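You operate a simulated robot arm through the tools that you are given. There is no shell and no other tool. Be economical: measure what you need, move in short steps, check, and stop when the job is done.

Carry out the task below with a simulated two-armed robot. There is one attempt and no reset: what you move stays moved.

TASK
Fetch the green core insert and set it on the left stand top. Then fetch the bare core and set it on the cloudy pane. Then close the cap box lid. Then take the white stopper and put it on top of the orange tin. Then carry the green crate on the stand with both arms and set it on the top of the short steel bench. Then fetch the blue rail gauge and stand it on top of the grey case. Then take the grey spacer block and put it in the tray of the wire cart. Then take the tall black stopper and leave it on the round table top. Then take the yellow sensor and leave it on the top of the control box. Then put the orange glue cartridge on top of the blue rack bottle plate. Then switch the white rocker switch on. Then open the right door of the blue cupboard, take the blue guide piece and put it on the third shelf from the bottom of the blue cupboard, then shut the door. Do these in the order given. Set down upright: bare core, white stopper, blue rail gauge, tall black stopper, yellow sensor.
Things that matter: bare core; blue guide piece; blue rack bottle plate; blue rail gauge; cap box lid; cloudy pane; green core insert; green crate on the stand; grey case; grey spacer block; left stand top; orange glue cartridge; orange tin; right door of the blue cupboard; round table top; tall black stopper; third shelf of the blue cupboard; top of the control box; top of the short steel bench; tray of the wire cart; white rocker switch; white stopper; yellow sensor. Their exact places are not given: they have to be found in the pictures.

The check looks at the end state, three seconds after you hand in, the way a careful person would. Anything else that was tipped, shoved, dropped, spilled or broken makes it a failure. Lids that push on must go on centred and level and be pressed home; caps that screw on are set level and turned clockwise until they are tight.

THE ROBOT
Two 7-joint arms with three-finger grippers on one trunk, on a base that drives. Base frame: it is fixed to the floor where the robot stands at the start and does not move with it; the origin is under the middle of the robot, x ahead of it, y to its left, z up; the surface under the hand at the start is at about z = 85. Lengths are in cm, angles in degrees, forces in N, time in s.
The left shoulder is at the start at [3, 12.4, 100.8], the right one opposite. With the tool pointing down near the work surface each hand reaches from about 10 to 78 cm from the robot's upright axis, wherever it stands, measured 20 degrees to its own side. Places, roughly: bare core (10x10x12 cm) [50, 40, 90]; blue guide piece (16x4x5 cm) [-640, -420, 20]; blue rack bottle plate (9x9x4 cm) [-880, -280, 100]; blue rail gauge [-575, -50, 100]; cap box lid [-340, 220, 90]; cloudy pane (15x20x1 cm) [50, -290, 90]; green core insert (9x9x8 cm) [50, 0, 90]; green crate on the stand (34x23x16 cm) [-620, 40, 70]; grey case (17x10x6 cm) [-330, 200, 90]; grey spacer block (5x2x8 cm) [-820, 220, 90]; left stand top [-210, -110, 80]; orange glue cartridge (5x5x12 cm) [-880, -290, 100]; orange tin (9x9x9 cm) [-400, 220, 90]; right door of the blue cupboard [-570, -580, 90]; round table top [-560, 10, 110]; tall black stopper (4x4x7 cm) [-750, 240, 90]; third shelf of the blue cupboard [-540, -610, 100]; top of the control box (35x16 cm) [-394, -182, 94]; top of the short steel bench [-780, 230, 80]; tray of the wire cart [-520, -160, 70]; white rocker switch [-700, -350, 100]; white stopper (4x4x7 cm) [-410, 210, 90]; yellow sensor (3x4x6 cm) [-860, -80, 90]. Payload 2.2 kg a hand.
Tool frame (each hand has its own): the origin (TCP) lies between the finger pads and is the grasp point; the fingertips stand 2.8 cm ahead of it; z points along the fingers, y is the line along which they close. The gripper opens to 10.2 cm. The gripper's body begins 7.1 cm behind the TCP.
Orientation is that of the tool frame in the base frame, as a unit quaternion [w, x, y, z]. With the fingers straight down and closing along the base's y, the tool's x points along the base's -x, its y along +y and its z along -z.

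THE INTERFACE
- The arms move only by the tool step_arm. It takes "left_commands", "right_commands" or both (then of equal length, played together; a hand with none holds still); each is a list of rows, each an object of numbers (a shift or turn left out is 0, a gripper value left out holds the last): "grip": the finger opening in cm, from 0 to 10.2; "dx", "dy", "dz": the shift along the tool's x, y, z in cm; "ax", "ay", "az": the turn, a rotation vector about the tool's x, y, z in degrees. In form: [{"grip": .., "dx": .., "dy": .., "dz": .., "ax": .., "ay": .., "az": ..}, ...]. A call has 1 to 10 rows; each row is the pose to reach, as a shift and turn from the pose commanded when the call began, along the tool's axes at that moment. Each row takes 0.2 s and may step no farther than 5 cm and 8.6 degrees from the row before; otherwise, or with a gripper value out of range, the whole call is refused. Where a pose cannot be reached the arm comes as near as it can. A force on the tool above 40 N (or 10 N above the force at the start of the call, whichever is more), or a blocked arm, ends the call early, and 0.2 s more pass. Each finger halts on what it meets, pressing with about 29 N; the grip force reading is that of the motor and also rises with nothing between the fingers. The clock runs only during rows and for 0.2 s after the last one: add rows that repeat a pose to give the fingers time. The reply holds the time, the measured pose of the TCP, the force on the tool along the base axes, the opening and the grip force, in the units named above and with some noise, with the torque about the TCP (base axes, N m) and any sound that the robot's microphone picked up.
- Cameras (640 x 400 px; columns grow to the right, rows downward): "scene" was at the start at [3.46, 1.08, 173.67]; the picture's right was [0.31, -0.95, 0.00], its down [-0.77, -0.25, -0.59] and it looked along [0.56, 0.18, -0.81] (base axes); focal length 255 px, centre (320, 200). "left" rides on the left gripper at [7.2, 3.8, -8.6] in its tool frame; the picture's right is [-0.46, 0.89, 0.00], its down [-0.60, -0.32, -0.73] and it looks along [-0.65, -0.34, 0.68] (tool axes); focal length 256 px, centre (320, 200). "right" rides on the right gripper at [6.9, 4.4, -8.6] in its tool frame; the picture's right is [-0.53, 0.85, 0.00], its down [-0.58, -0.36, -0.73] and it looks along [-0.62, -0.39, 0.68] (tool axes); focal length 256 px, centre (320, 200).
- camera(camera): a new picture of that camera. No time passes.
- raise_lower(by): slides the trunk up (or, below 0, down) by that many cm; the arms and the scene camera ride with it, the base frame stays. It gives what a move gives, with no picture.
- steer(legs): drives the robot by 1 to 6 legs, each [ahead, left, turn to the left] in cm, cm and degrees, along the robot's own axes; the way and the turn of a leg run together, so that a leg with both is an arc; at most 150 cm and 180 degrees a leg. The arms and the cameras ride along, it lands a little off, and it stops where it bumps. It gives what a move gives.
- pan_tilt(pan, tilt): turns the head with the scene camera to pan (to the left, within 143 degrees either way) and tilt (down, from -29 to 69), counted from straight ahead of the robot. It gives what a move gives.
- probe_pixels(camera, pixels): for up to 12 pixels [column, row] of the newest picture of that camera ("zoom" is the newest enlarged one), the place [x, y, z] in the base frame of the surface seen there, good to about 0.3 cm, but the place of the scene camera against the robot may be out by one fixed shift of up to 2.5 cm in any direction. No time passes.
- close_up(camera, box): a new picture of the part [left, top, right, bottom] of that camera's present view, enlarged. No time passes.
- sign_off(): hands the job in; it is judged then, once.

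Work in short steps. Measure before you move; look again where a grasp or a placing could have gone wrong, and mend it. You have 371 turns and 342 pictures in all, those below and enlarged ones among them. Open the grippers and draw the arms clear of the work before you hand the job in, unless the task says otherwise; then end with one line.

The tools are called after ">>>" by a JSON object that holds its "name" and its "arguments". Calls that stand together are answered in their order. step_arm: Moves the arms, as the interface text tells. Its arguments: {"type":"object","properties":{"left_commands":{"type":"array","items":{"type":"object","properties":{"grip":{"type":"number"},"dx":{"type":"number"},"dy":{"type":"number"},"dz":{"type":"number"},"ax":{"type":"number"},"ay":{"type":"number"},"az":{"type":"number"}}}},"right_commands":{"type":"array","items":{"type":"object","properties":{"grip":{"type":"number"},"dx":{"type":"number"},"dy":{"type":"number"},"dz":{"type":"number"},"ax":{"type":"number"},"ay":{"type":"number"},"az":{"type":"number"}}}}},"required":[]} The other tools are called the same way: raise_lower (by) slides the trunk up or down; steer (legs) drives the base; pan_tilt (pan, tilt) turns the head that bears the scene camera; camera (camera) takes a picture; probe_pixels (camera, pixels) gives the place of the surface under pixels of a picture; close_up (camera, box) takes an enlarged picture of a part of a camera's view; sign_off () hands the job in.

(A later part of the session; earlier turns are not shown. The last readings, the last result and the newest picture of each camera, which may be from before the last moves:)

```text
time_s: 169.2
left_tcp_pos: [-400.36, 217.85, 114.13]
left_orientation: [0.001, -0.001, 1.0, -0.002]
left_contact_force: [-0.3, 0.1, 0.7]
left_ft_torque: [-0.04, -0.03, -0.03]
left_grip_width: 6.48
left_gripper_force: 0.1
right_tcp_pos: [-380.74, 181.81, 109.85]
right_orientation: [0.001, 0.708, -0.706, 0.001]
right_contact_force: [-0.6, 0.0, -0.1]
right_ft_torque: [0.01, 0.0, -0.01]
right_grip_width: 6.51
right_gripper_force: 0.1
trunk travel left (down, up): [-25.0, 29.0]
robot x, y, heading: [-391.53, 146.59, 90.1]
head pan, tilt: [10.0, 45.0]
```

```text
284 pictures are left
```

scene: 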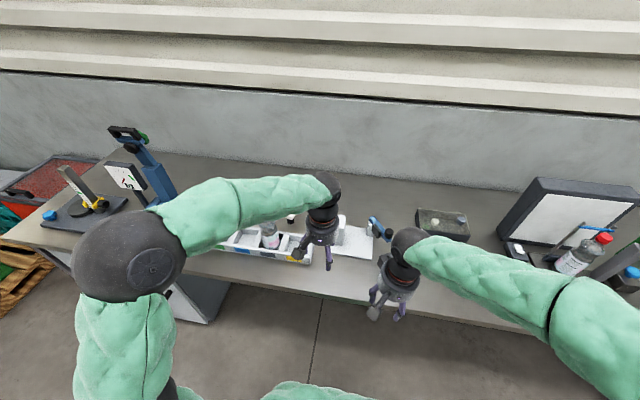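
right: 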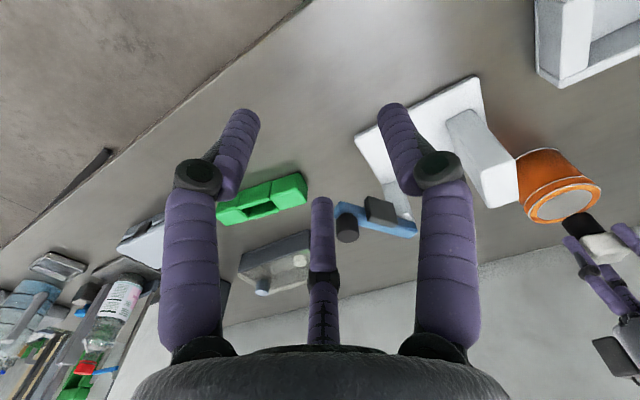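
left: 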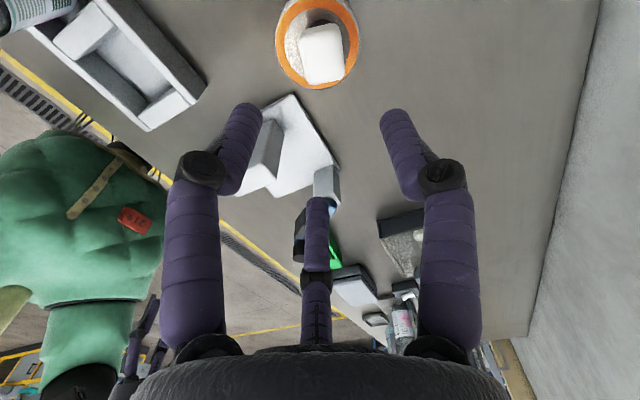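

The stopper stands on the tin. I retract the left hand, turning it back, then move away and survey for the green crate.

>>> {"name": "step_arm", "arguments": {"left_commands": [{"dz": -4, "az": -8.5}, {"dz": -6, "dy": -2.5, "az": -17}, {"dz": -6, "dy": -5, "az": -25.5}, {"dz": -6, "dy": -8, "az": -34}, {"dz": -6, "dy": -11, "az": -42.5}, {"dz": -6, "dy": -14, "az": -51}, {"dz": -6, "dy": -17, "az": -59.5}, {"dz": -6, "dy": -20, "az": -68}, {"dz": -6, "dy": -23, "az": -76.5}, {"dz": -6, "dy": -26, "az": -85}]}}

>>> {"name": "steer", "arguments": {"legs": [[-45, 0, 0], [0, 0, 90]]}}

>>> {"name": "pan_tilt", "arguments": {"pan": 0, "tilt": 15}}

>>> {"name": "camera", "arguments": {"camera": "scene"}}

```text
time_s: 171.4
left_tcp_pos: [-400.66, 191.86, 120.23]
left_orientation: [-0.001, -0.676, 0.737, -0.001]
left_contact_force: [-0.1, -0.4, 0.5]
left_ft_torque: [0.02, -0.01, -0.03]
left_grip_width: 6.5
left_gripper_force: 0.1
left hand out of reach, approached as far as the arm can: row 1
right_tcp_pos: [-380.7, 181.64, 109.89]
right_orientation: [0.001, 0.708, -0.706, 0.0]
right_contact_force: [-0.8, -0.4, 0.5]
right_ft_torque: [0.02, 0.02, 0.01]
right_grip_width: 6.52
right_gripper_force: 0.0
trunk travel left (down, up): [-25.0, 29.0]
robot x, y, heading: [-391.86, 146.72, 89.9]
head pan, tilt: [10.0, 45.0]
```

```text
time_s: 177.9
left_tcp_pos: [-437.03, 93.58, 120.23]
left_orientation: [0.0, 0.999, -0.053, 0.002]
left_contact_force: [-0.6, 0.9, 0.7]
left_ft_torque: [-0.02, 0.01, 0.01]
left_grip_width: 6.5
left_gripper_force: 0.1
right_tcp_pos: [-426.51, 113.07, 109.83]
right_orientation: [0.001, 1.0, -0.008, 0.002]
right_contact_force: [0.3, 0.8, -0.1]
right_ft_torque: [0.04, -0.01, -0.02]
right_grip_width: 6.5
right_gripper_force: 0.2
trunk travel left (down, up): [-25.0, 29.0]
robot x, y, heading: [-391.49, 101.51, 179.0]
head pan, tilt: [10.0, 45.0]
```

```text
time_s: 178.8
left_tcp_pos: [-437.05, 93.55, 120.22]
left_orientation: [0.0, 0.999, -0.052, 0.002]
left_contact_force: [-0.5, -0.1, -0.1]
left_ft_torque: [-0.01, 0.04, -0.01]
left_grip_width: 6.53
left_gripper_force: 0.0
right_tcp_pos: [-426.54, 112.96, 109.94]
right_orientation: [0.001, 1.0, -0.008, 0.003]
right_contact_force: [0.0, 0.2, -0.7]
right_ft_torque: [0.03, -0.01, -0.01]
right_grip_width: 6.5
right_gripper_force: 0.0
trunk travel left (down, up): [-25.0, 29.0]
robot x, y, heading: [-391.29, 101.55, 178.8]
head pan, tilt: [0.0, 15.0]
```

```text
283 pictures are left
```

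scene: 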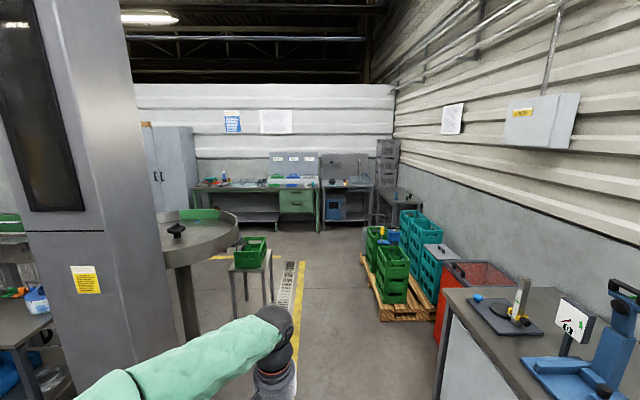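

The crate sits on a stand at (250,252), the round table beside it, a short steel bench at (400,195). I probe these and the floor.

>>> {"name": "probe_pixels", "arguments": {"camera": "scene", "pixels": [[250, 252], [234, 262], [266, 262], [270, 300], [237, 315], [200, 300], [370, 310], [400, 195], [375, 255], [380, 320], [445, 285], [405, 200]]}}

>>> {"name": "close_up", "arguments": {"camera": "scene", "box": [160, 180, 320, 300]}}

>>> {"name": "close_up", "arguments": {"camera": "scene", "box": [310, 140, 470, 260]}}

```text
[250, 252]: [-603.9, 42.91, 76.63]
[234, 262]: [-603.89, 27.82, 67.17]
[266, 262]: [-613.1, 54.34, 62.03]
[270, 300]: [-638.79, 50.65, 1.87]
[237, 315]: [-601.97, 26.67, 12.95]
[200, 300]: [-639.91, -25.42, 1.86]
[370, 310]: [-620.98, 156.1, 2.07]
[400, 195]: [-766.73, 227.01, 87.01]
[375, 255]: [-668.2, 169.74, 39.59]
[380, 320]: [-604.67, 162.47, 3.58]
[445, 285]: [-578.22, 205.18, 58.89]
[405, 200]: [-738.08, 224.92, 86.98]
```

```text
3.33 times, centred on (240, 240) of scene
```

zoom: 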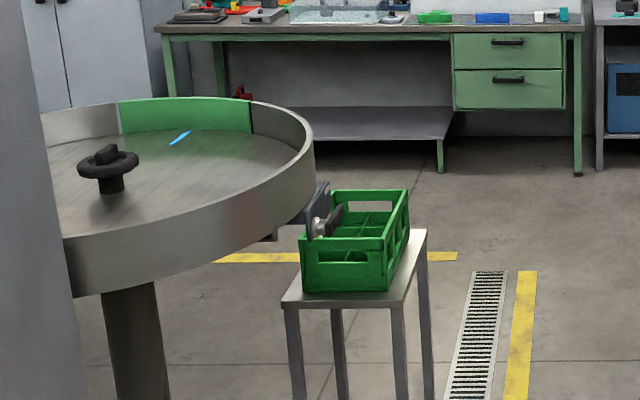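

```text
3.33 times, centred on (390, 200) of scene
```

zoom: 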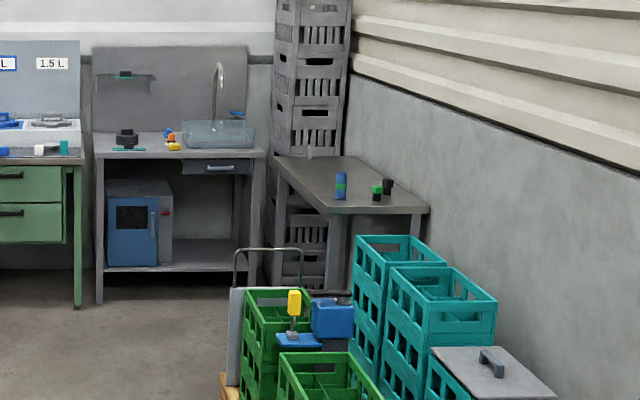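

The crate should be gripped from the +y side facing −y. I drive to (−500,101), turn left to face −y, then strafe to x≈−620.

>>> {"name": "steer", "arguments": {"legs": [[109, 0, 1.2], [0, 0, 90], [0, -119, 0]]}}

>>> {"name": "pan_tilt", "arguments": {"pan": 0, "tilt": 50}}

>>> {"name": "camera", "arguments": {"camera": "scene"}}

```text
time_s: 193.9
left_tcp_pos: [-610.57, 56.97, 120.31]
left_orientation: [-0.001, 0.737, 0.676, 0.001]
left_contact_force: [0.2, 0.5, -0.6]
left_ft_torque: [-0.01, -0.03, 0.03]
left_grip_width: 6.46
left_gripper_force: 0.1
right_tcp_pos: [-630.42, 67.26, 109.87]
right_orientation: [-0.001, 0.706, 0.708, 0.001]
right_contact_force: [0.1, -0.3, -0.4]
right_ft_torque: [-0.01, -0.01, 0.02]
right_grip_width: 6.47
right_gripper_force: 0.0
trunk travel left (down, up): [-25.0, 29.0]
robot x, y, heading: [-619.8, 102.78, -89.7]
head pan, tilt: [0.0, 15.0]
```

```text
time_s: 194.9
left_tcp_pos: [-610.71, 56.96, 120.24]
left_orientation: [-0.001, 0.737, 0.675, 0.001]
left_contact_force: [0.2, 0.6, 0.6]
left_ft_torque: [-0.02, 0.0, 0.0]
left_grip_width: 6.51
left_gripper_force: 0.1
right_tcp_pos: [-630.32, 67.32, 109.91]
right_orientation: [0.0, 0.706, 0.708, 0.001]
right_contact_force: [0.3, -0.9, -0.2]
right_ft_torque: [0.02, 0.03, 0.0]
right_grip_width: 6.52
right_gripper_force: 0.1
trunk travel left (down, up): [-25.0, 29.0]
robot x, y, heading: [-619.23, 102.45, -90.2]
head pan, tilt: [0.0, 50.0]
```

```text
280 pictures are left
```

scene: 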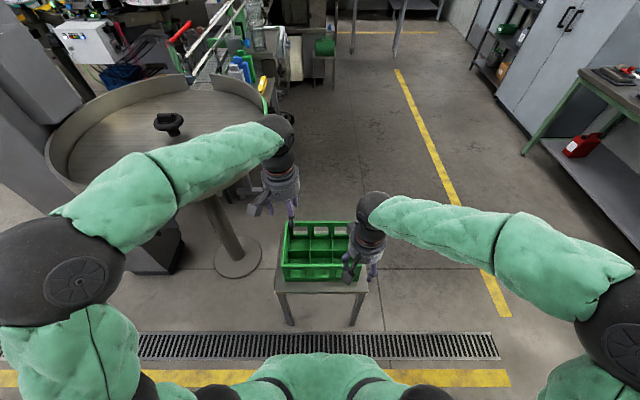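

I take both hand pictures to measure the crate.

>>> {"name": "camera", "arguments": {"camera": "left"}}

>>> {"name": "camera", "arguments": {"camera": "right"}}

>>> {"name": "close_up", "arguments": {"camera": "scene", "box": [220, 180, 420, 310]}}

```text
279 pictures are left
```

left: 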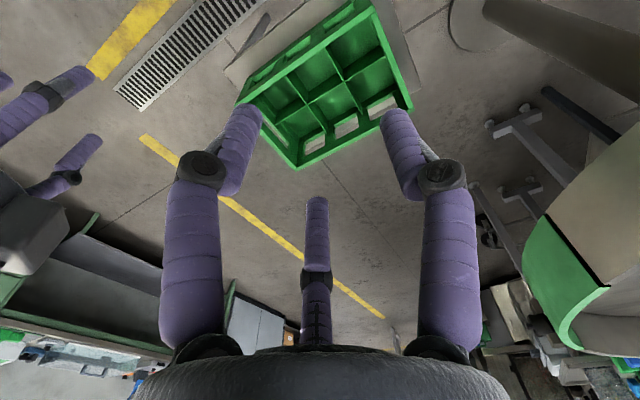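

```text
278 pictures are left
```

right: 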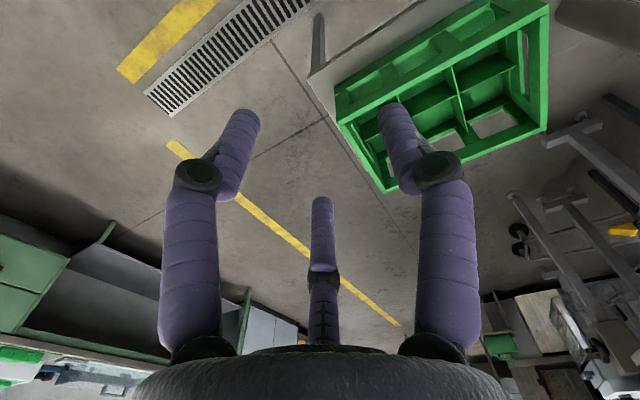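

```text
3.08 times, centred on (320, 245) of scene
```

zoom: 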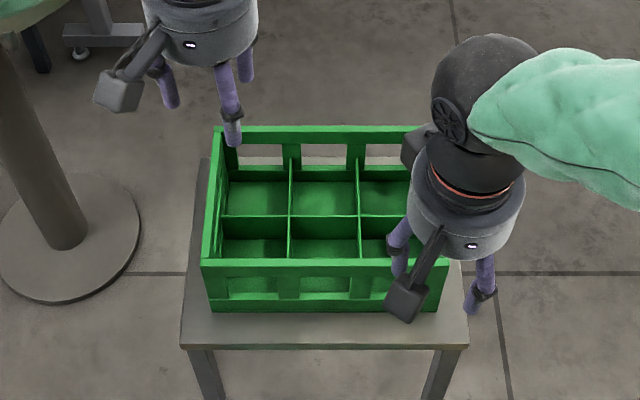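

I probe crate rim corners in both hand views.

>>> {"name": "probe_pixels", "arguments": {"camera": "right", "pixels": [[338, 123], [344, 128], [385, 188], [545, 128], [538, 8], [440, 80], [360, 150], [375, 100], [320, 75], [460, 160], [541, 70], [530, 75]]}}

>>> {"name": "probe_pixels", "arguments": {"camera": "left", "pixels": [[240, 100], [300, 165], [410, 108], [370, 5], [395, 60], [385, 60], [310, 52], [350, 140], [350, 60], [405, 100]]}}

```text
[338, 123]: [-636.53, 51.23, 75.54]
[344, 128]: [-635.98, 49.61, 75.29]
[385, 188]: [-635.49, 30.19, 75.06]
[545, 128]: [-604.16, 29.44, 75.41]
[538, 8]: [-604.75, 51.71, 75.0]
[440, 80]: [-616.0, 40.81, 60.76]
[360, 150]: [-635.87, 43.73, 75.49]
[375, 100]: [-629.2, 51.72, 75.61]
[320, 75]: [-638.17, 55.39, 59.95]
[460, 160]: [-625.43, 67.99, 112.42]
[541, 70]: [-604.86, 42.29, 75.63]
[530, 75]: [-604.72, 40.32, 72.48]
```

```text
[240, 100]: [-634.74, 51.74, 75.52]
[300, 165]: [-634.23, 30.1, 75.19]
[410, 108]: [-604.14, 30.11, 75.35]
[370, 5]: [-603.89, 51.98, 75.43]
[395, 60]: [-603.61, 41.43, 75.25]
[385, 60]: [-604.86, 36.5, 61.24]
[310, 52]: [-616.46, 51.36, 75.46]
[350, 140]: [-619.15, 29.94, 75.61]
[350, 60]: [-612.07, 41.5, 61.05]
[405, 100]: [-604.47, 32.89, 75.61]
```

Crate: x −636.5…−603.6, y 29.3…52, top z 75.5, stand top 60. I need the divider height near the end walls; zoom in.

>>> {"name": "close_up", "arguments": {"camera": "left", "box": [230, 0, 430, 180]}}

```text
2.22 times, centred on (330, 90) of left
```

zoom: 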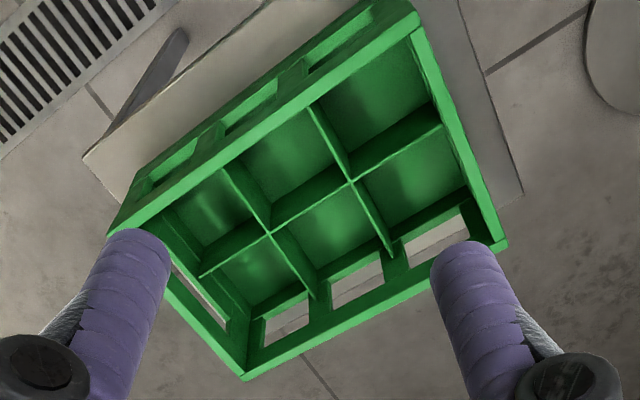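

>>> {"name": "probe_pixels", "arguments": {"camera": "zoom", "pixels": [[350, 182], [268, 233], [425, 138], [205, 272], [310, 110], [455, 130], [462, 125], [200, 300], [190, 315], [445, 60], [440, 75]]}}

```text
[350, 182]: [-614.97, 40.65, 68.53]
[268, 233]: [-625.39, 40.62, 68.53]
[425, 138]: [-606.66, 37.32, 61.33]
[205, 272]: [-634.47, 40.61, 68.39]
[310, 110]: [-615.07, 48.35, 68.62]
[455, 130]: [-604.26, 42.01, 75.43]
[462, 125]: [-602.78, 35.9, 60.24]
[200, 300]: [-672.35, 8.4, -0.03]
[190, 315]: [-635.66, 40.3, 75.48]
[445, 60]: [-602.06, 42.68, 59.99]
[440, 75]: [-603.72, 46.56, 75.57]
```

Dividers are lower (68.5), so gripping the end walls at mid-width is fine. I move ahead 8 cm and lower the trunk 15 cm.

>>> {"name": "steer", "arguments": {"legs": [[8, 0, 0]]}}

>>> {"name": "raise_lower", "arguments": {"by": -15}}

```text
time_s: 195.9
left_tcp_pos: [-610.48, 49.01, 120.22]
left_orientation: [-0.002, 0.737, 0.676, 0.002]
left_contact_force: [-0.3, -1.3, -0.5]
left_ft_torque: [0.09, 0.04, -0.01]
left_grip_width: 6.53
left_gripper_force: 0.1
right_tcp_pos: [-630.42, 59.3, 109.95]
right_orientation: [-0.002, 0.706, 0.708, 0.002]
right_contact_force: [0.4, 0.2, 0.2]
right_ft_torque: [0.09, 0.0, -0.01]
right_grip_width: 6.52
right_gripper_force: 0.0
trunk travel left (down, up): [-25.0, 29.0]
robot x, y, heading: [-619.27, 95.1, -90.0]
head pan, tilt: [0.0, 50.0]
```

```text
time_s: 197.7
left_tcp_pos: [-610.64, 49.32, 105.29]
left_orientation: [-0.001, 0.736, 0.677, 0.002]
left_contact_force: [0.1, 0.1, 0.3]
left_ft_torque: [-0.01, 0.0, 0.0]
left_grip_width: 6.5
left_gripper_force: 0.1
right_tcp_pos: [-630.35, 59.47, 95.02]
right_orientation: [-0.001, 0.706, 0.708, 0.002]
right_contact_force: [1.0, -0.7, -0.3]
right_ft_torque: [0.03, -0.01, 0.01]
right_grip_width: 6.45
right_gripper_force: 0.1
trunk travel left (down, up): [-10.0, 44.0]
robot x, y, heading: [-619.52, 94.61, -89.9]
head pan, tilt: [0.0, 50.0]
```

I move both hands above the end walls (right x −636.1, left x −604.0, y 40.8).

>>> {"name": "step_arm", "arguments": {"left_commands": [{"dx": -2, "dy": 2, "az": -4.8, "grip": 5}, {"dx": -4, "dy": 4, "az": -4.8}, {"dx": -6, "dy": 6, "az": -4.8}, {"dx": -7.9, "dy": 7.3, "az": -4.8}, {"dx": -7.9, "dy": 7.3, "dz": 4.5, "az": -4.8}, {"dx": -7.9, "dy": 7.3, "dz": 9, "az": -4.8}, {"dx": -7.9, "dy": 7.3, "dz": 13.5, "az": -4.8}, {"dx": -7.9, "dy": 7.3, "dz": 18, "az": -4.8}, {"dx": -7.9, "dy": 7.3, "dz": 22, "az": -4.8}, {"dx": -7.9, "dy": 7.3, "dz": 24.5, "az": -4.8}], "right_commands": [{"dx": -4, "dy": -1.2, "grip": 5}, {"dx": -8, "dy": -2.4}, {"dx": -12, "dy": -3.6}, {"dx": -16, "dy": -4.8}, {"dx": -18.7, "dy": -5.75}, {"dx": -18.7, "dy": -5.75, "dz": 3}, {"dx": -18.7, "dy": -5.75, "dz": 6}, {"dx": -18.7, "dy": -5.75, "dz": 9}, {"dx": -18.7, "dy": -5.75, "dz": 12}, {"dx": -18.7, "dy": -5.75, "dz": 14.5}]}}

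>>> {"name": "camera", "arguments": {"camera": "left"}}

>>> {"name": "camera", "arguments": {"camera": "right"}}

```text
time_s: 199.9
left_tcp_pos: [-603.89, 40.93, 80.63]
left_orientation: [-0.002, 0.708, 0.706, 0.002]
left_contact_force: [-0.4, 0.0, 0.2]
left_ft_torque: [0.0, 0.0, -0.04]
left_grip_width: 4.98
left_gripper_force: 0.0
right_tcp_pos: [-636.06, 40.79, 80.21]
right_orientation: [-0.001, 0.707, 0.708, 0.002]
right_contact_force: [-0.9, 0.0, 1.0]
right_ft_torque: [0.01, 0.0, -0.03]
right_grip_width: 5.04
right_gripper_force: 0.1
trunk travel left (down, up): [-10.0, 44.0]
robot x, y, heading: [-619.38, 94.46, -89.7]
head pan, tilt: [0.0, 50.0]
```

```text
275 pictures are left
```

left: 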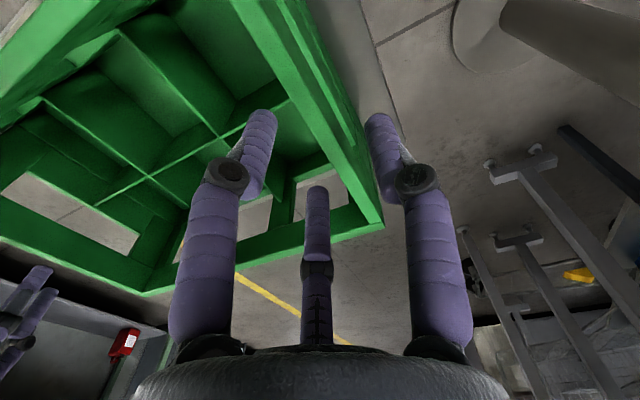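

```text
274 pictures are left
```

right: 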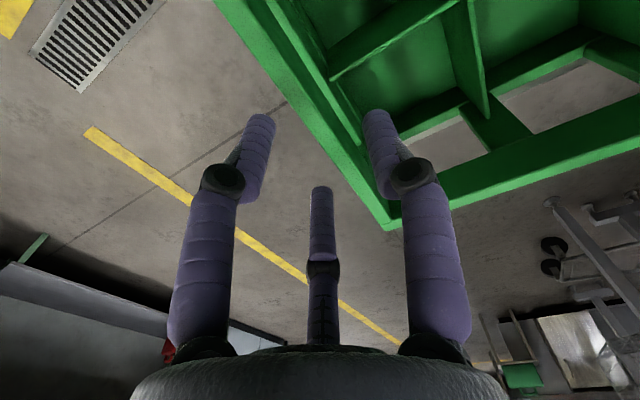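

Both walls lie between the finger pairs. I lower 7.2 cm and close both grippers.

>>> {"name": "step_arm", "arguments": {"left_commands": [{"dz": 3}, {"dz": 5.5}, {"dz": 7.3}, {"dz": 7.3}, {"dz": 7.3, "grip": 0}, {"dz": 7.3, "grip": 0}, {"dz": 7.3, "grip": 0}, {"dz": 7.3, "grip": 0}], "right_commands": [{"dz": 3}, {"dz": 5.5}, {"dz": 7}, {"dz": 7}, {"dz": 7, "grip": 0}, {"dz": 7, "grip": 0}, {"dz": 7, "grip": 0}, {"dz": 7, "grip": 0}]}}

```text
time_s: 201.7
left_tcp_pos: [-604.02, 40.88, 73.5]
left_orientation: [-0.002, 0.708, 0.706, 0.003]
left_contact_force: [-4.8, -0.3, 2.4]
left_ft_torque: [-0.04, 0.13, 0.02]
left_grip_width: 2.02
left_gripper_force: 29.1
right_tcp_pos: [-635.9, 40.86, 73.37]
right_orientation: [0.0, 0.706, 0.708, 0.001]
right_contact_force: [-0.3, -4.2, 3.9]
right_ft_torque: [-0.2, 0.0, -0.15]
right_grip_width: 2.02
right_gripper_force: 29.7
trunk travel left (down, up): [-10.0, 44.0]
robot x, y, heading: [-619.57, 94.87, -89.9]
head pan, tilt: [0.0, 50.0]
```

Both ends gripped. I lift with the trunk so both hands rise together.

>>> {"name": "raise_lower", "arguments": {"by": 4}}

>>> {"name": "raise_lower", "arguments": {"by": 26}}

>>> {"name": "camera", "arguments": {"camera": "scene"}}

```text
time_s: 202.5
left_tcp_pos: [-604.04, 40.93, 77.44]
left_orientation: [-0.002, 0.708, 0.706, 0.002]
left_contact_force: [-0.8, 0.2, -6.3]
left_ft_torque: [0.17, 0.08, -0.04]
left_grip_width: 2.02
left_gripper_force: 28.7
right_tcp_pos: [-635.89, 40.97, 77.25]
right_orientation: [-0.001, 0.706, 0.708, 0.002]
right_contact_force: [0.4, -0.8, -6.8]
right_ft_torque: [-0.14, 0.01, -0.23]
right_grip_width: 2.0
right_gripper_force: 29.1
trunk travel left (down, up): [-14.0, 40.0]
robot x, y, heading: [-619.31, 94.88, -89.7]
head pan, tilt: [0.0, 50.0]
```

```text
time_s: 205.2
left_tcp_pos: [-603.96, 40.82, 103.37]
left_orientation: [-0.002, 0.708, 0.707, 0.003]
left_contact_force: [-3.3, 0.2, -5.7]
left_ft_torque: [0.04, 0.12, 0.0]
left_grip_width: 1.98
left_gripper_force: 29.2
right_tcp_pos: [-635.9, 40.83, 103.3]
right_orientation: [-0.001, 0.706, 0.708, 0.002]
right_contact_force: [2.8, -1.4, -6.3]
right_ft_torque: [0.03, -0.08, -0.22]
right_grip_width: 2.0
right_gripper_force: 29.0
trunk travel left (down, up): [-40.0, 14.0]
robot x, y, heading: [-619.26, 94.41, -90.0]
head pan, tilt: [0.0, 50.0]
```

```text
273 pictures are left
```

scene: 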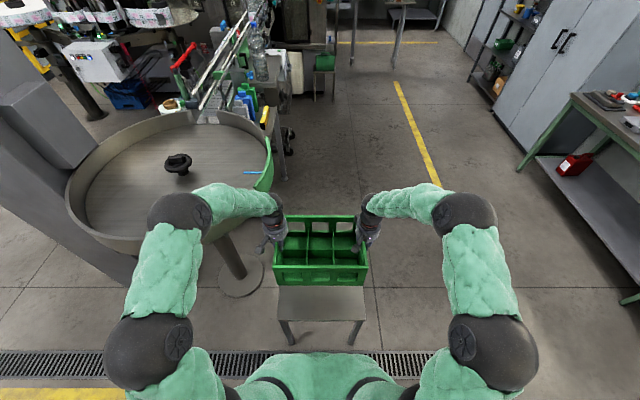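

Crate is level and lifted (≈6 N a hand). I pull it 12 cm closer and probe obstacles on the right.

>>> {"name": "step_arm", "arguments": {"left_commands": [{"dx": 3}, {"dx": 6}, {"dx": 9}, {"dx": 12}, {"dx": 12}], "right_commands": [{"dx": 3}, {"dx": 6}, {"dx": 9}, {"dx": 12}, {"dx": 12}]}}

>>> {"name": "probe_pixels", "arguments": {"camera": "scene", "pixels": [[520, 175], [640, 300], [572, 98], [638, 150], [375, 245], [330, 300], [262, 260], [490, 90]]}}

>>> {"name": "pan_tilt", "arguments": {"pan": -100, "tilt": 25}}

>>> {"name": "camera", "arguments": {"camera": "scene"}}

```text
time_s: 206.4
left_tcp_pos: [-603.96, 52.76, 103.33]
left_orientation: [-0.002, 0.708, 0.706, 0.002]
left_contact_force: [-16.8, -0.1, -6.3]
left_ft_torque: [0.12, 0.47, -0.04]
left_grip_width: 1.97
left_gripper_force: 28.9
right_tcp_pos: [-635.93, 52.55, 103.41]
right_orientation: [-0.001, 0.706, 0.708, 0.002]
right_contact_force: [15.1, -1.1, -6.5]
right_ft_torque: [0.02, -0.44, -0.19]
right_grip_width: 1.98
right_gripper_force: 29.2
trunk travel left (down, up): [-40.0, 14.0]
robot x, y, heading: [-619.42, 94.54, -90.0]
head pan, tilt: [0.0, 50.0]
```

```text
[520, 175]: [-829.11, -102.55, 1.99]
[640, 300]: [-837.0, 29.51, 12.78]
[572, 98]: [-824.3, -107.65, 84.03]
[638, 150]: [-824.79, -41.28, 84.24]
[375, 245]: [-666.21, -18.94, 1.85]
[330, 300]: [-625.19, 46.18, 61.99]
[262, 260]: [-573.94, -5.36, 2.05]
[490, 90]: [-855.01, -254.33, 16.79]
```

```text
time_s: 208.1
left_tcp_pos: [-603.91, 52.9, 103.43]
left_orientation: [-0.002, 0.709, 0.705, 0.002]
left_contact_force: [-31.3, 0.1, -5.5]
left_ft_torque: [0.03, 0.86, 0.01]
left_grip_width: 1.97
left_gripper_force: 29.3
right_tcp_pos: [-635.92, 52.82, 103.37]
right_orientation: [-0.001, 0.706, 0.708, 0.002]
right_contact_force: [29.9, 1.0, -6.1]
right_ft_torque: [-0.01, -0.8, -0.16]
right_grip_width: 1.99
right_gripper_force: 28.4
trunk travel left (down, up): [-40.0, 14.0]
robot x, y, heading: [-619.7, 94.56, -90.0]
head pan, tilt: [-100.0, 25.0]
```

```text
272 pictures are left
```

scene: 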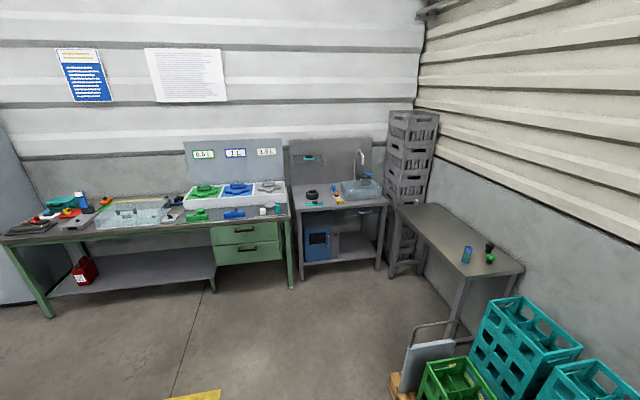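

The internal pull between hands has grown to 30 N; I ease both hands slightly inward, and probe the bench.

>>> {"name": "step_arm", "arguments": {"left_commands": [{"dy": -0.15}, {"dy": -0.15}], "right_commands": [{"dy": 0.15}, {"dy": 0.15}]}}

>>> {"name": "probe_pixels", "arguments": {"camera": "scene", "pixels": [[395, 208], [470, 275], [522, 268], [440, 205], [430, 260], [415, 235], [466, 258], [488, 252], [400, 380], [385, 268], [455, 335], [410, 170]]}}

>>> {"name": "close_up", "arguments": {"camera": "scene", "box": [360, 180, 540, 310]}}

```text
time_s: 208.7
left_tcp_pos: [-603.96, 52.96, 103.55]
left_orientation: [-0.002, 0.707, 0.707, 0.002]
left_contact_force: [-7.5, 0.3, -5.5]
left_ft_torque: [-0.01, 0.26, 0.0]
left_grip_width: 2.0
left_gripper_force: 29.1
right_tcp_pos: [-635.89, 52.81, 103.34]
right_orientation: [-0.002, 0.707, 0.708, 0.003]
right_contact_force: [7.6, -0.2, -5.9]
right_ft_torque: [0.01, -0.16, -0.1]
right_grip_width: 1.99
right_gripper_force: 29.1
trunk travel left (down, up): [-40.0, 14.0]
robot x, y, heading: [-619.42, 94.67, -90.0]
head pan, tilt: [-100.0, 25.0]
```

```text
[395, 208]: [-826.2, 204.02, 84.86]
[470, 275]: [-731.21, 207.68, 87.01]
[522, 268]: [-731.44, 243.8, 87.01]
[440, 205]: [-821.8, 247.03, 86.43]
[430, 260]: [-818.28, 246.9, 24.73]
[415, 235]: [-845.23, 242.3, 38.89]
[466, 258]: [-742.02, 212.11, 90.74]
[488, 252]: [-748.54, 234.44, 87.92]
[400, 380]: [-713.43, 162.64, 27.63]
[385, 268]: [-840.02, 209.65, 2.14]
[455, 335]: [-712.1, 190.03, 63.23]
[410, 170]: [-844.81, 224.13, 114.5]
```

```text
3.08 times, centred on (450, 245) of scene
```

zoom: 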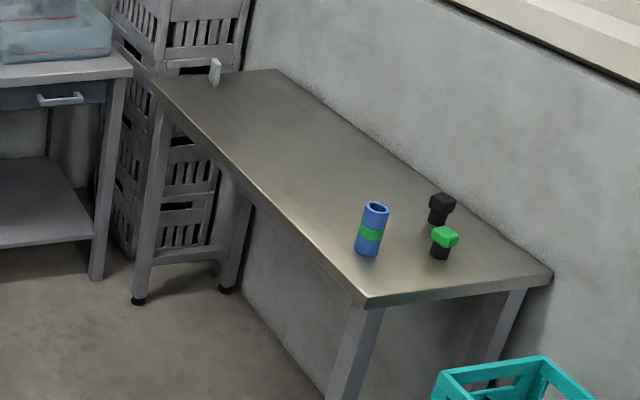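

Bench free area is centred near (−783,226) with clear edges. I strafe right to x≈−745 and turn to face +y.

>>> {"name": "steer", "arguments": {"legs": [[0, -126, 0], [0, 0, -180]]}}

>>> {"name": "pan_tilt", "arguments": {"pan": 20, "tilt": 40}}

>>> {"name": "camera", "arguments": {"camera": "scene"}}

```text
time_s: 212.4
left_tcp_pos: [-669.08, 52.92, 103.19]
left_orientation: [-0.002, 0.705, 0.709, 0.008]
left_contact_force: [-0.6, 0.7, -6.4]
left_ft_torque: [0.23, -0.12, 0.12]
left_grip_width: 1.99
left_gripper_force: 29.0
right_tcp_pos: [-701.12, 52.76, 103.09]
right_orientation: [-0.003, 0.704, 0.71, 0.005]
right_contact_force: [-3.2, 1.0, -4.7]
right_ft_torque: [-0.25, -0.06, 0.03]
right_grip_width: 1.98
right_gripper_force: 28.8
trunk travel left (down, up): [-40.0, 14.0]
robot x, y, heading: [-684.48, 95.47, -89.8]
head pan, tilt: [-100.0, 25.0]
stopped in leg 1: the force on the tool passed its limit at 40 N (the readings are from after the stop); the commanded pose is now the measured one
```

```text
time_s: 214.4
left_tcp_pos: [-668.69, 52.73, 103.25]
left_orientation: [-0.004, 0.706, 0.708, 0.006]
left_contact_force: [1.9, 0.6, -5.8]
left_ft_torque: [0.07, -0.02, -0.02]
left_grip_width: 1.98
left_gripper_force: 29.2
right_tcp_pos: [-700.75, 52.51, 103.24]
right_orientation: [-0.003, 0.704, 0.71, 0.004]
right_contact_force: [-1.0, -0.6, -6.6]
right_ft_torque: [-0.01, 0.07, -0.18]
right_grip_width: 2.0
right_gripper_force: 29.2
trunk travel left (down, up): [-40.0, 14.0]
robot x, y, heading: [-684.55, 94.67, -89.8]
head pan, tilt: [20.0, 40.0]
```

```text
270 pictures are left
```

scene: 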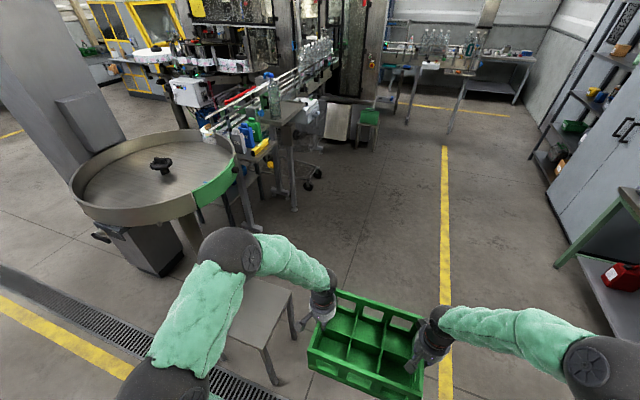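

The drive stopped only because of internal force, now relaxed. I continue in a smaller leg.

>>> {"name": "steer", "arguments": {"legs": [[0, -60, 0]]}}

```text
time_s: 217.8
left_tcp_pos: [-729.1, 52.09, 103.07]
left_orientation: [-0.003, 0.704, 0.71, 0.006]
left_contact_force: [2.1, -0.2, -6.4]
left_ft_torque: [0.06, -0.05, -0.04]
left_grip_width: 1.99
left_gripper_force: 29.0
right_tcp_pos: [-761.02, 51.66, 103.15]
right_orientation: [-0.004, 0.703, 0.711, 0.004]
right_contact_force: [-1.7, -0.2, -6.2]
right_ft_torque: [0.03, 0.05, -0.21]
right_grip_width: 1.99
right_gripper_force: 28.9
trunk travel left (down, up): [-40.0, 14.0]
robot x, y, heading: [-744.95, 93.8, -89.5]
head pan, tilt: [20.0, 40.0]
```

Forces are small. I turn left 180° (sweeping the freer side).

>>> {"name": "steer", "arguments": {"legs": [[0, 0, 90], [0, 0, 89.5]]}}

>>> {"name": "pan_tilt", "arguments": {"pan": 0, "tilt": 40}}

>>> {"name": "camera", "arguments": {"camera": "scene"}}

```text
time_s: 225.8
left_tcp_pos: [-760.26, 136.48, 103.2]
left_orientation: [-0.006, -0.703, 0.712, -0.003]
left_contact_force: [-1.0, -0.1, -6.5]
left_ft_torque: [-0.02, 0.03, -0.07]
left_grip_width: 2.01
left_gripper_force: 29.0
right_tcp_pos: [-728.45, 136.03, 103.03]
right_orientation: [-0.005, -0.704, 0.71, -0.004]
right_contact_force: [1.5, 0.8, -6.4]
right_ft_torque: [0.01, -0.07, -0.21]
right_grip_width: 2.01
right_gripper_force: 28.3
trunk travel left (down, up): [-40.0, 14.0]
robot x, y, heading: [-745.2, 93.74, 89.2]
head pan, tilt: [20.0, 40.0]
```

```text
time_s: 226.6
left_tcp_pos: [-760.22, 136.42, 103.16]
left_orientation: [-0.006, -0.703, 0.711, -0.004]
left_contact_force: [-0.9, -1.1, -5.7]
left_ft_torque: [0.04, 0.0, -0.02]
left_grip_width: 2.0
left_gripper_force: 28.8
right_tcp_pos: [-728.23, 136.1, 103.06]
right_orientation: [-0.005, -0.703, 0.711, -0.004]
right_contact_force: [0.7, 1.6, -5.4]
right_ft_torque: [-0.08, -0.05, -0.14]
right_grip_width: 2.02
right_gripper_force: 29.1
trunk travel left (down, up): [-40.0, 14.0]
robot x, y, heading: [-745.0, 93.62, 89.5]
head pan, tilt: [0.0, 40.0]
```

```text
269 pictures are left
```

scene: 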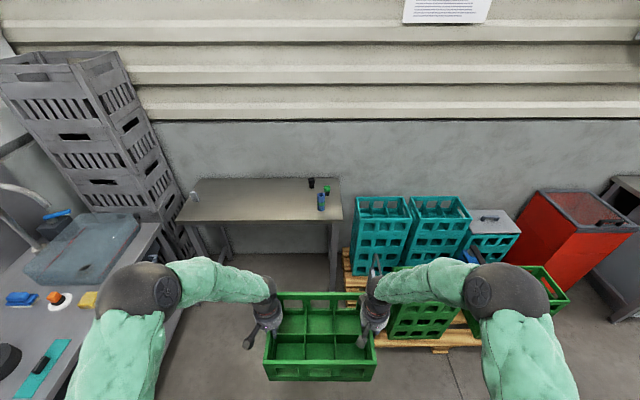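

I probe the sink bench edge, my elbow and the short bench for clearance.

>>> {"name": "probe_pixels", "arguments": {"camera": "scene", "pixels": [[160, 228], [90, 385], [105, 300], [130, 380], [180, 222], [343, 218], [205, 180], [322, 205], [311, 186], [388, 340], [365, 330], [194, 198]]}}

```text
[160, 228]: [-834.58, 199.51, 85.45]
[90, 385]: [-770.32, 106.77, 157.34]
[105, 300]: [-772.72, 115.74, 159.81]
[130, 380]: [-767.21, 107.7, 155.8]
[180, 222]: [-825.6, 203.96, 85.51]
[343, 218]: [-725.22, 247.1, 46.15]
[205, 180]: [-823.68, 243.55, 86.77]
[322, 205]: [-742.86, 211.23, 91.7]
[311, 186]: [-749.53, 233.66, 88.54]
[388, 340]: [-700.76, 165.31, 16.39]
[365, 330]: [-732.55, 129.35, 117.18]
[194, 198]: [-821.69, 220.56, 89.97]
```

Clearances are fine. I strafe left 38 and drive ahead 73.

>>> {"name": "steer", "arguments": {"legs": [[0, 38, 0.6]]}}

>>> {"name": "steer", "arguments": {"legs": [[73, 0, 0]]}}

>>> {"name": "camera", "arguments": {"camera": "scene"}}

>>> {"name": "camera", "arguments": {"camera": "left"}}

```text
time_s: 229.1
left_tcp_pos: [-798.8, 136.28, 103.2]
left_orientation: [-0.007, -0.707, 0.707, -0.004]
left_contact_force: [-0.9, -0.6, -5.2]
left_ft_torque: [0.05, 0.01, -0.03]
left_grip_width: 1.99
left_gripper_force: 29.4
right_tcp_pos: [-766.97, 136.5, 103.02]
right_orientation: [0.005, 0.708, -0.707, 0.004]
right_contact_force: [0.8, 0.7, -5.8]
right_ft_torque: [-0.08, -0.05, -0.19]
right_grip_width: 2.0
right_gripper_force: 28.7
trunk travel left (down, up): [-40.0, 14.0]
robot x, y, heading: [-783.16, 93.95, 90.1]
head pan, tilt: [0.0, 40.0]
```

```text
time_s: 233.0
left_tcp_pos: [-798.88, 209.3, 103.19]
left_orientation: [-0.007, -0.706, 0.708, -0.004]
left_contact_force: [0.0, 0.1, -5.6]
left_ft_torque: [-0.05, -0.01, 0.02]
left_grip_width: 2.02
left_gripper_force: 29.7
right_tcp_pos: [-766.9, 209.38, 103.12]
right_orientation: [0.005, 0.708, -0.707, 0.005]
right_contact_force: [1.1, 0.4, -5.8]
right_ft_torque: [0.02, -0.03, -0.17]
right_grip_width: 1.99
right_gripper_force: 29.0
trunk travel left (down, up): [-40.0, 14.0]
robot x, y, heading: [-782.85, 167.11, 90.0]
head pan, tilt: [0.0, 40.0]
```

```text
268 pictures are left
```

scene: 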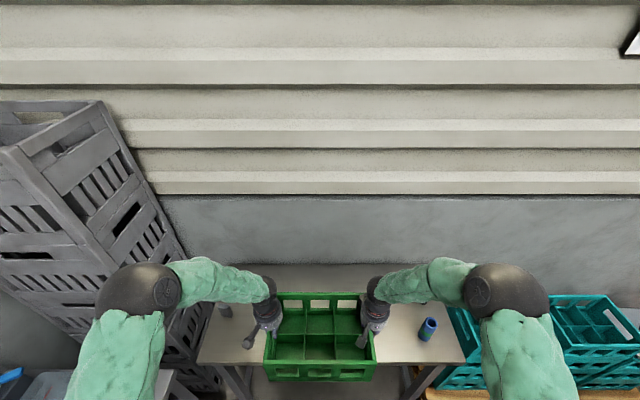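

```text
267 pictures are left
```

left: 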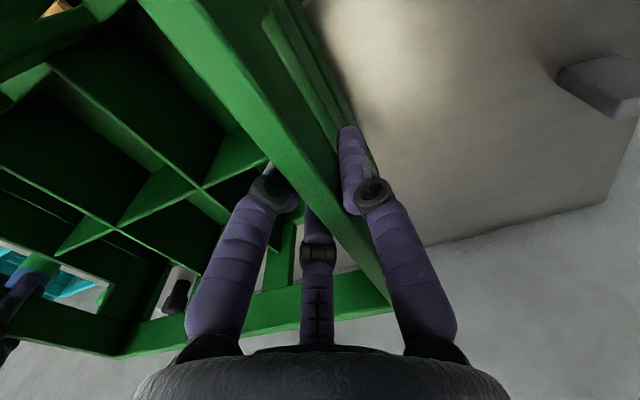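

I probe the bench top height in the left view and extend both arms 16 cm forward.

>>> {"name": "probe_pixels", "arguments": {"camera": "left", "pixels": [[450, 130], [500, 190], [400, 60], [610, 75], [625, 95], [345, 8]]}}

>>> {"name": "step_arm", "arguments": {"left_commands": [{"dx": -2}, {"dx": -4}, {"dx": -6}, {"dx": -8}, {"dx": -10}, {"dx": -12}, {"dx": -14}, {"dx": -16}, {"dx": -16}], "right_commands": [{"dx": -2}, {"dx": -4}, {"dx": -6}, {"dx": -8}, {"dx": -10}, {"dx": -12}, {"dx": -14}, {"dx": -16}, {"dx": -16}]}}

```text
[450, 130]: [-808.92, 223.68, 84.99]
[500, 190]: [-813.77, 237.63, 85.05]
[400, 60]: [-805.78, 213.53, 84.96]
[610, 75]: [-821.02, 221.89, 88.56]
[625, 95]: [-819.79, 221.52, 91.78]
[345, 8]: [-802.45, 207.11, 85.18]
```

```text
time_s: 235.0
left_tcp_pos: [-798.79, 225.11, 103.0]
left_orientation: [-0.007, -0.706, 0.708, -0.003]
left_contact_force: [-8.9, 0.0, -6.1]
left_ft_torque: [-0.1, 0.21, 0.04]
left_grip_width: 2.01
left_gripper_force: 28.8
right_tcp_pos: [-767.02, 225.17, 102.94]
right_orientation: [0.005, 0.708, -0.707, 0.004]
right_contact_force: [9.8, 0.2, -5.1]
right_ft_torque: [0.1, -0.28, -0.09]
right_grip_width: 1.97
right_gripper_force: 28.8
trunk travel left (down, up): [-40.0, 14.0]
robot x, y, heading: [-783.52, 167.14, 90.3]
head pan, tilt: [0.0, 40.0]
```

Bench top is 85.0; crate bottom ≈89.5. I lower the trunk by 4, then creep with arms.

>>> {"name": "raise_lower", "arguments": {"by": -4}}

>>> {"name": "raise_lower", "arguments": {"by": -0.6}}

```text
time_s: 235.8
left_tcp_pos: [-798.97, 225.21, 98.89]
left_orientation: [-0.007, -0.706, 0.708, -0.004]
left_contact_force: [-8.9, -0.3, -5.8]
left_ft_torque: [-0.13, 0.21, 0.03]
left_grip_width: 2.0
left_gripper_force: 28.8
right_tcp_pos: [-766.88, 225.28, 98.89]
right_orientation: [0.005, 0.708, -0.706, 0.005]
right_contact_force: [9.0, 0.4, -6.5]
right_ft_torque: [0.08, -0.29, -0.13]
right_grip_width: 2.0
right_gripper_force: 29.4
trunk travel left (down, up): [-36.0, 18.0]
robot x, y, heading: [-783.13, 167.17, 90.3]
head pan, tilt: [0.0, 40.0]
```

```text
time_s: 236.4
left_tcp_pos: [-798.81, 225.24, 98.58]
left_orientation: [-0.004, -0.707, 0.707, -0.002]
left_contact_force: [-8.7, -2.0, 7.7]
left_ft_torque: [1.14, 0.29, 0.02]
left_grip_width: 1.99
left_gripper_force: 29.2
right_tcp_pos: [-766.98, 225.45, 98.41]
right_orientation: [0.002, 0.708, -0.707, 0.003]
right_contact_force: [8.1, 1.0, 1.9]
right_ft_torque: [1.33, -0.23, -0.11]
right_grip_width: 1.99
right_gripper_force: 29.3
trunk travel left (down, up): [-35.4, 18.6]
robot x, y, heading: [-783.08, 167.36, 90.1]
head pan, tilt: [0.0, 40.0]
```

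The crate is on the bench. I open both grippers and rise.

>>> {"name": "step_arm", "arguments": {"left_commands": [{"grip": 4.5}, {"grip": 4.5}, {"grip": 4.5}, {"dz": -3}, {"dz": -7}, {"dz": -11}, {"dz": -14}], "right_commands": [{"grip": 4.5}, {"grip": 4.5}, {"grip": 4.5}, {"dz": -3}, {"dz": -7}, {"dz": -11}, {"dz": -14}]}}

>>> {"name": "camera", "arguments": {"camera": "scene"}}

>>> {"name": "camera", "arguments": {"camera": "right"}}

>>> {"name": "camera", "arguments": {"camera": "left"}}

```text
time_s: 238.0
left_tcp_pos: [-798.78, 225.34, 112.35]
left_orientation: [-0.006, -0.707, 0.707, -0.004]
left_contact_force: [-0.8, -0.9, 0.0]
left_ft_torque: [0.05, 0.01, -0.02]
left_grip_width: 4.49
left_gripper_force: 0.1
right_tcp_pos: [-766.99, 225.26, 112.32]
right_orientation: [0.004, 0.707, -0.707, 0.004]
right_contact_force: [-0.6, -0.2, 0.3]
right_ft_torque: [0.0, 0.0, 0.03]
right_grip_width: 4.5
right_gripper_force: 0.1
trunk travel left (down, up): [-35.4, 18.6]
robot x, y, heading: [-783.33, 167.09, 90.5]
head pan, tilt: [0.0, 40.0]
```

```text
266 pictures are left
```

scene: 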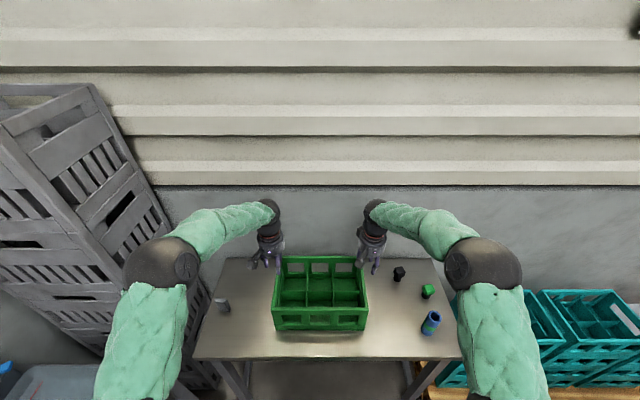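

```text
265 pictures are left
```

right: 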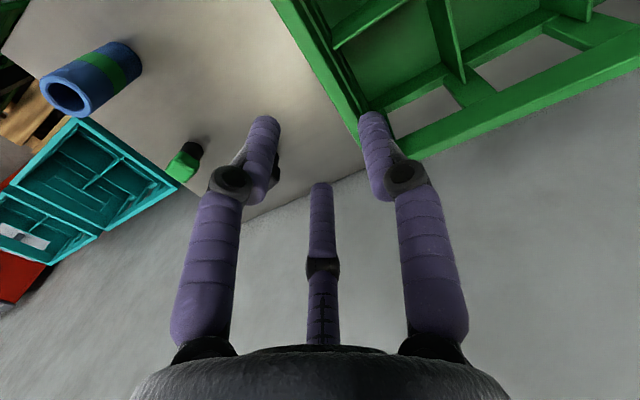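

```text
264 pictures are left
```

left: 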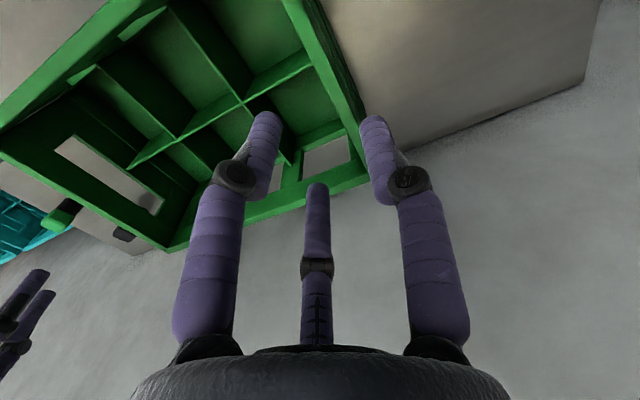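

Crate is set on the bench. I retract, back off and drive toward the rail gauge near (−575,−50), approaching from the −x side.

>>> {"name": "step_arm", "arguments": {"left_commands": [{"dz": -2, "dx": 4}, {"dz": -2, "dx": 8}, {"dz": -2, "dx": 12}, {"dz": -2, "dx": 16}, {"dz": -2, "dx": 20}], "right_commands": [{"dz": -2, "dx": 4}, {"dz": -2, "dx": 8}, {"dz": -2, "dx": 12}, {"dz": -2, "dx": 16}, {"dz": -2, "dx": 20}]}}

>>> {"name": "steer", "arguments": {"legs": [[-75, 0, 0], [0, 0, -90.3], [75, 0, 0], [0, -142, 0]]}}

>>> {"name": "pan_tilt", "arguments": {"pan": 0, "tilt": 30}}

>>> {"name": "camera", "arguments": {"camera": "scene"}}

```text
time_s: 239.2
left_tcp_pos: [-798.78, 205.15, 114.71]
left_orientation: [-0.005, -0.706, 0.708, -0.003]
left_contact_force: [0.2, -0.3, 0.3]
left_ft_torque: [0.04, -0.01, 0.0]
left_grip_width: 4.52
left_gripper_force: 0.1
right_tcp_pos: [-766.87, 205.22, 114.73]
right_orientation: [0.003, 0.708, -0.707, 0.003]
right_contact_force: [0.3, -0.4, -0.3]
right_ft_torque: [0.05, 0.0, -0.01]
right_grip_width: 4.5
right_gripper_force: 0.1
trunk travel left (down, up): [-35.4, 18.6]
robot x, y, heading: [-783.46, 167.03, 90.2]
head pan, tilt: [0.0, 40.0]
```

```text
time_s: 257.4
left_tcp_pos: [-671.78, -35.85, 114.59]
left_orientation: [-0.007, 0.008, 1.0, 0.003]
left_contact_force: [0.2, 0.3, 0.3]
left_ft_torque: [0.01, -0.01, -0.03]
left_grip_width: 4.5
left_gripper_force: 0.0
right_tcp_pos: [-672.27, -67.8, 114.6]
right_orientation: [-0.006, 0.006, 1.0, 0.001]
right_contact_force: [-0.5, 0.3, -0.1]
right_ft_torque: [-0.01, -0.02, -0.04]
right_grip_width: 4.49
right_gripper_force: 0.1
trunk travel left (down, up): [-35.4, 18.6]
robot x, y, heading: [-710.57, -50.81, -0.7]
head pan, tilt: [0.0, 40.0]
```

```text
time_s: 258.2
left_tcp_pos: [-671.86, -35.87, 114.59]
left_orientation: [-0.007, 0.008, 1.0, 0.001]
left_contact_force: [-0.4, 0.0, -0.1]
left_ft_torque: [-0.01, 0.01, 0.0]
left_grip_width: 4.53
left_gripper_force: 0.0
right_tcp_pos: [-672.27, -67.86, 114.52]
right_orientation: [-0.006, 0.006, 1.0, 0.0]
right_contact_force: [-0.7, 1.1, -0.2]
right_ft_torque: [-0.02, -0.02, 0.0]
right_grip_width: 4.51
right_gripper_force: 0.1
trunk travel left (down, up): [-35.4, 18.6]
robot x, y, heading: [-710.26, -51.25, -0.8]
head pan, tilt: [0.0, 30.0]
```

```text
263 pictures are left
```

scene: 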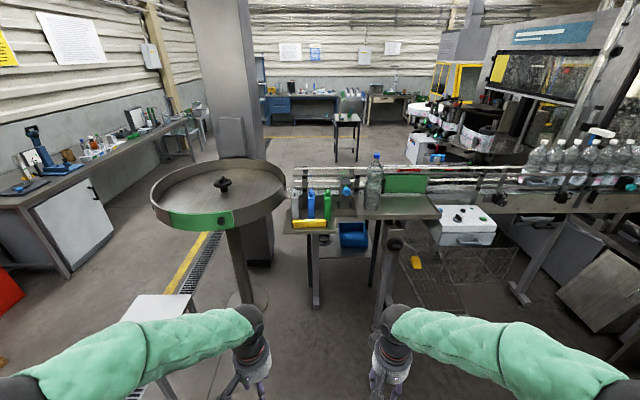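

The gauges are on the shelf near (310,210). I zoom in.

>>> {"name": "close_up", "arguments": {"camera": "scene", "box": [270, 140, 450, 270]}}

>>> {"name": "probe_pixels", "arguments": {"camera": "scene", "pixels": [[311, 203], [327, 205], [310, 224], [345, 230], [430, 215], [300, 250], [330, 232], [370, 210], [270, 210], [380, 200]]}}

```text
3.08 times, centred on (360, 205) of scene
```

zoom: 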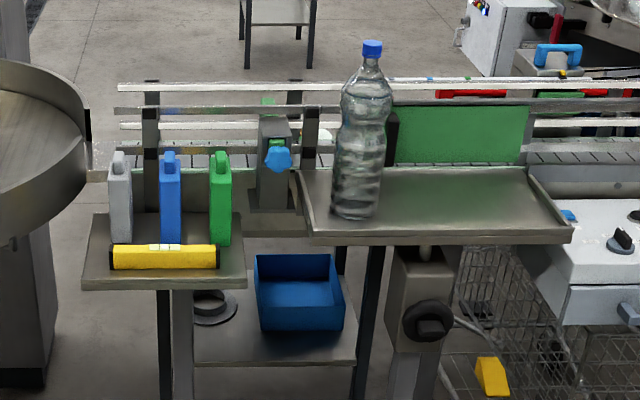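

```text
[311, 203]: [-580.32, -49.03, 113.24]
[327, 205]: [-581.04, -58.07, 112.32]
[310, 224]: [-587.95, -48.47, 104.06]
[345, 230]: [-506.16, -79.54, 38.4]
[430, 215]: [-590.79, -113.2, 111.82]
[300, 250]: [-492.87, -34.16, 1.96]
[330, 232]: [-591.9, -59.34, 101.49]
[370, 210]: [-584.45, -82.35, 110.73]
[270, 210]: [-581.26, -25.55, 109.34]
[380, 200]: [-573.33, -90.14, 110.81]
```

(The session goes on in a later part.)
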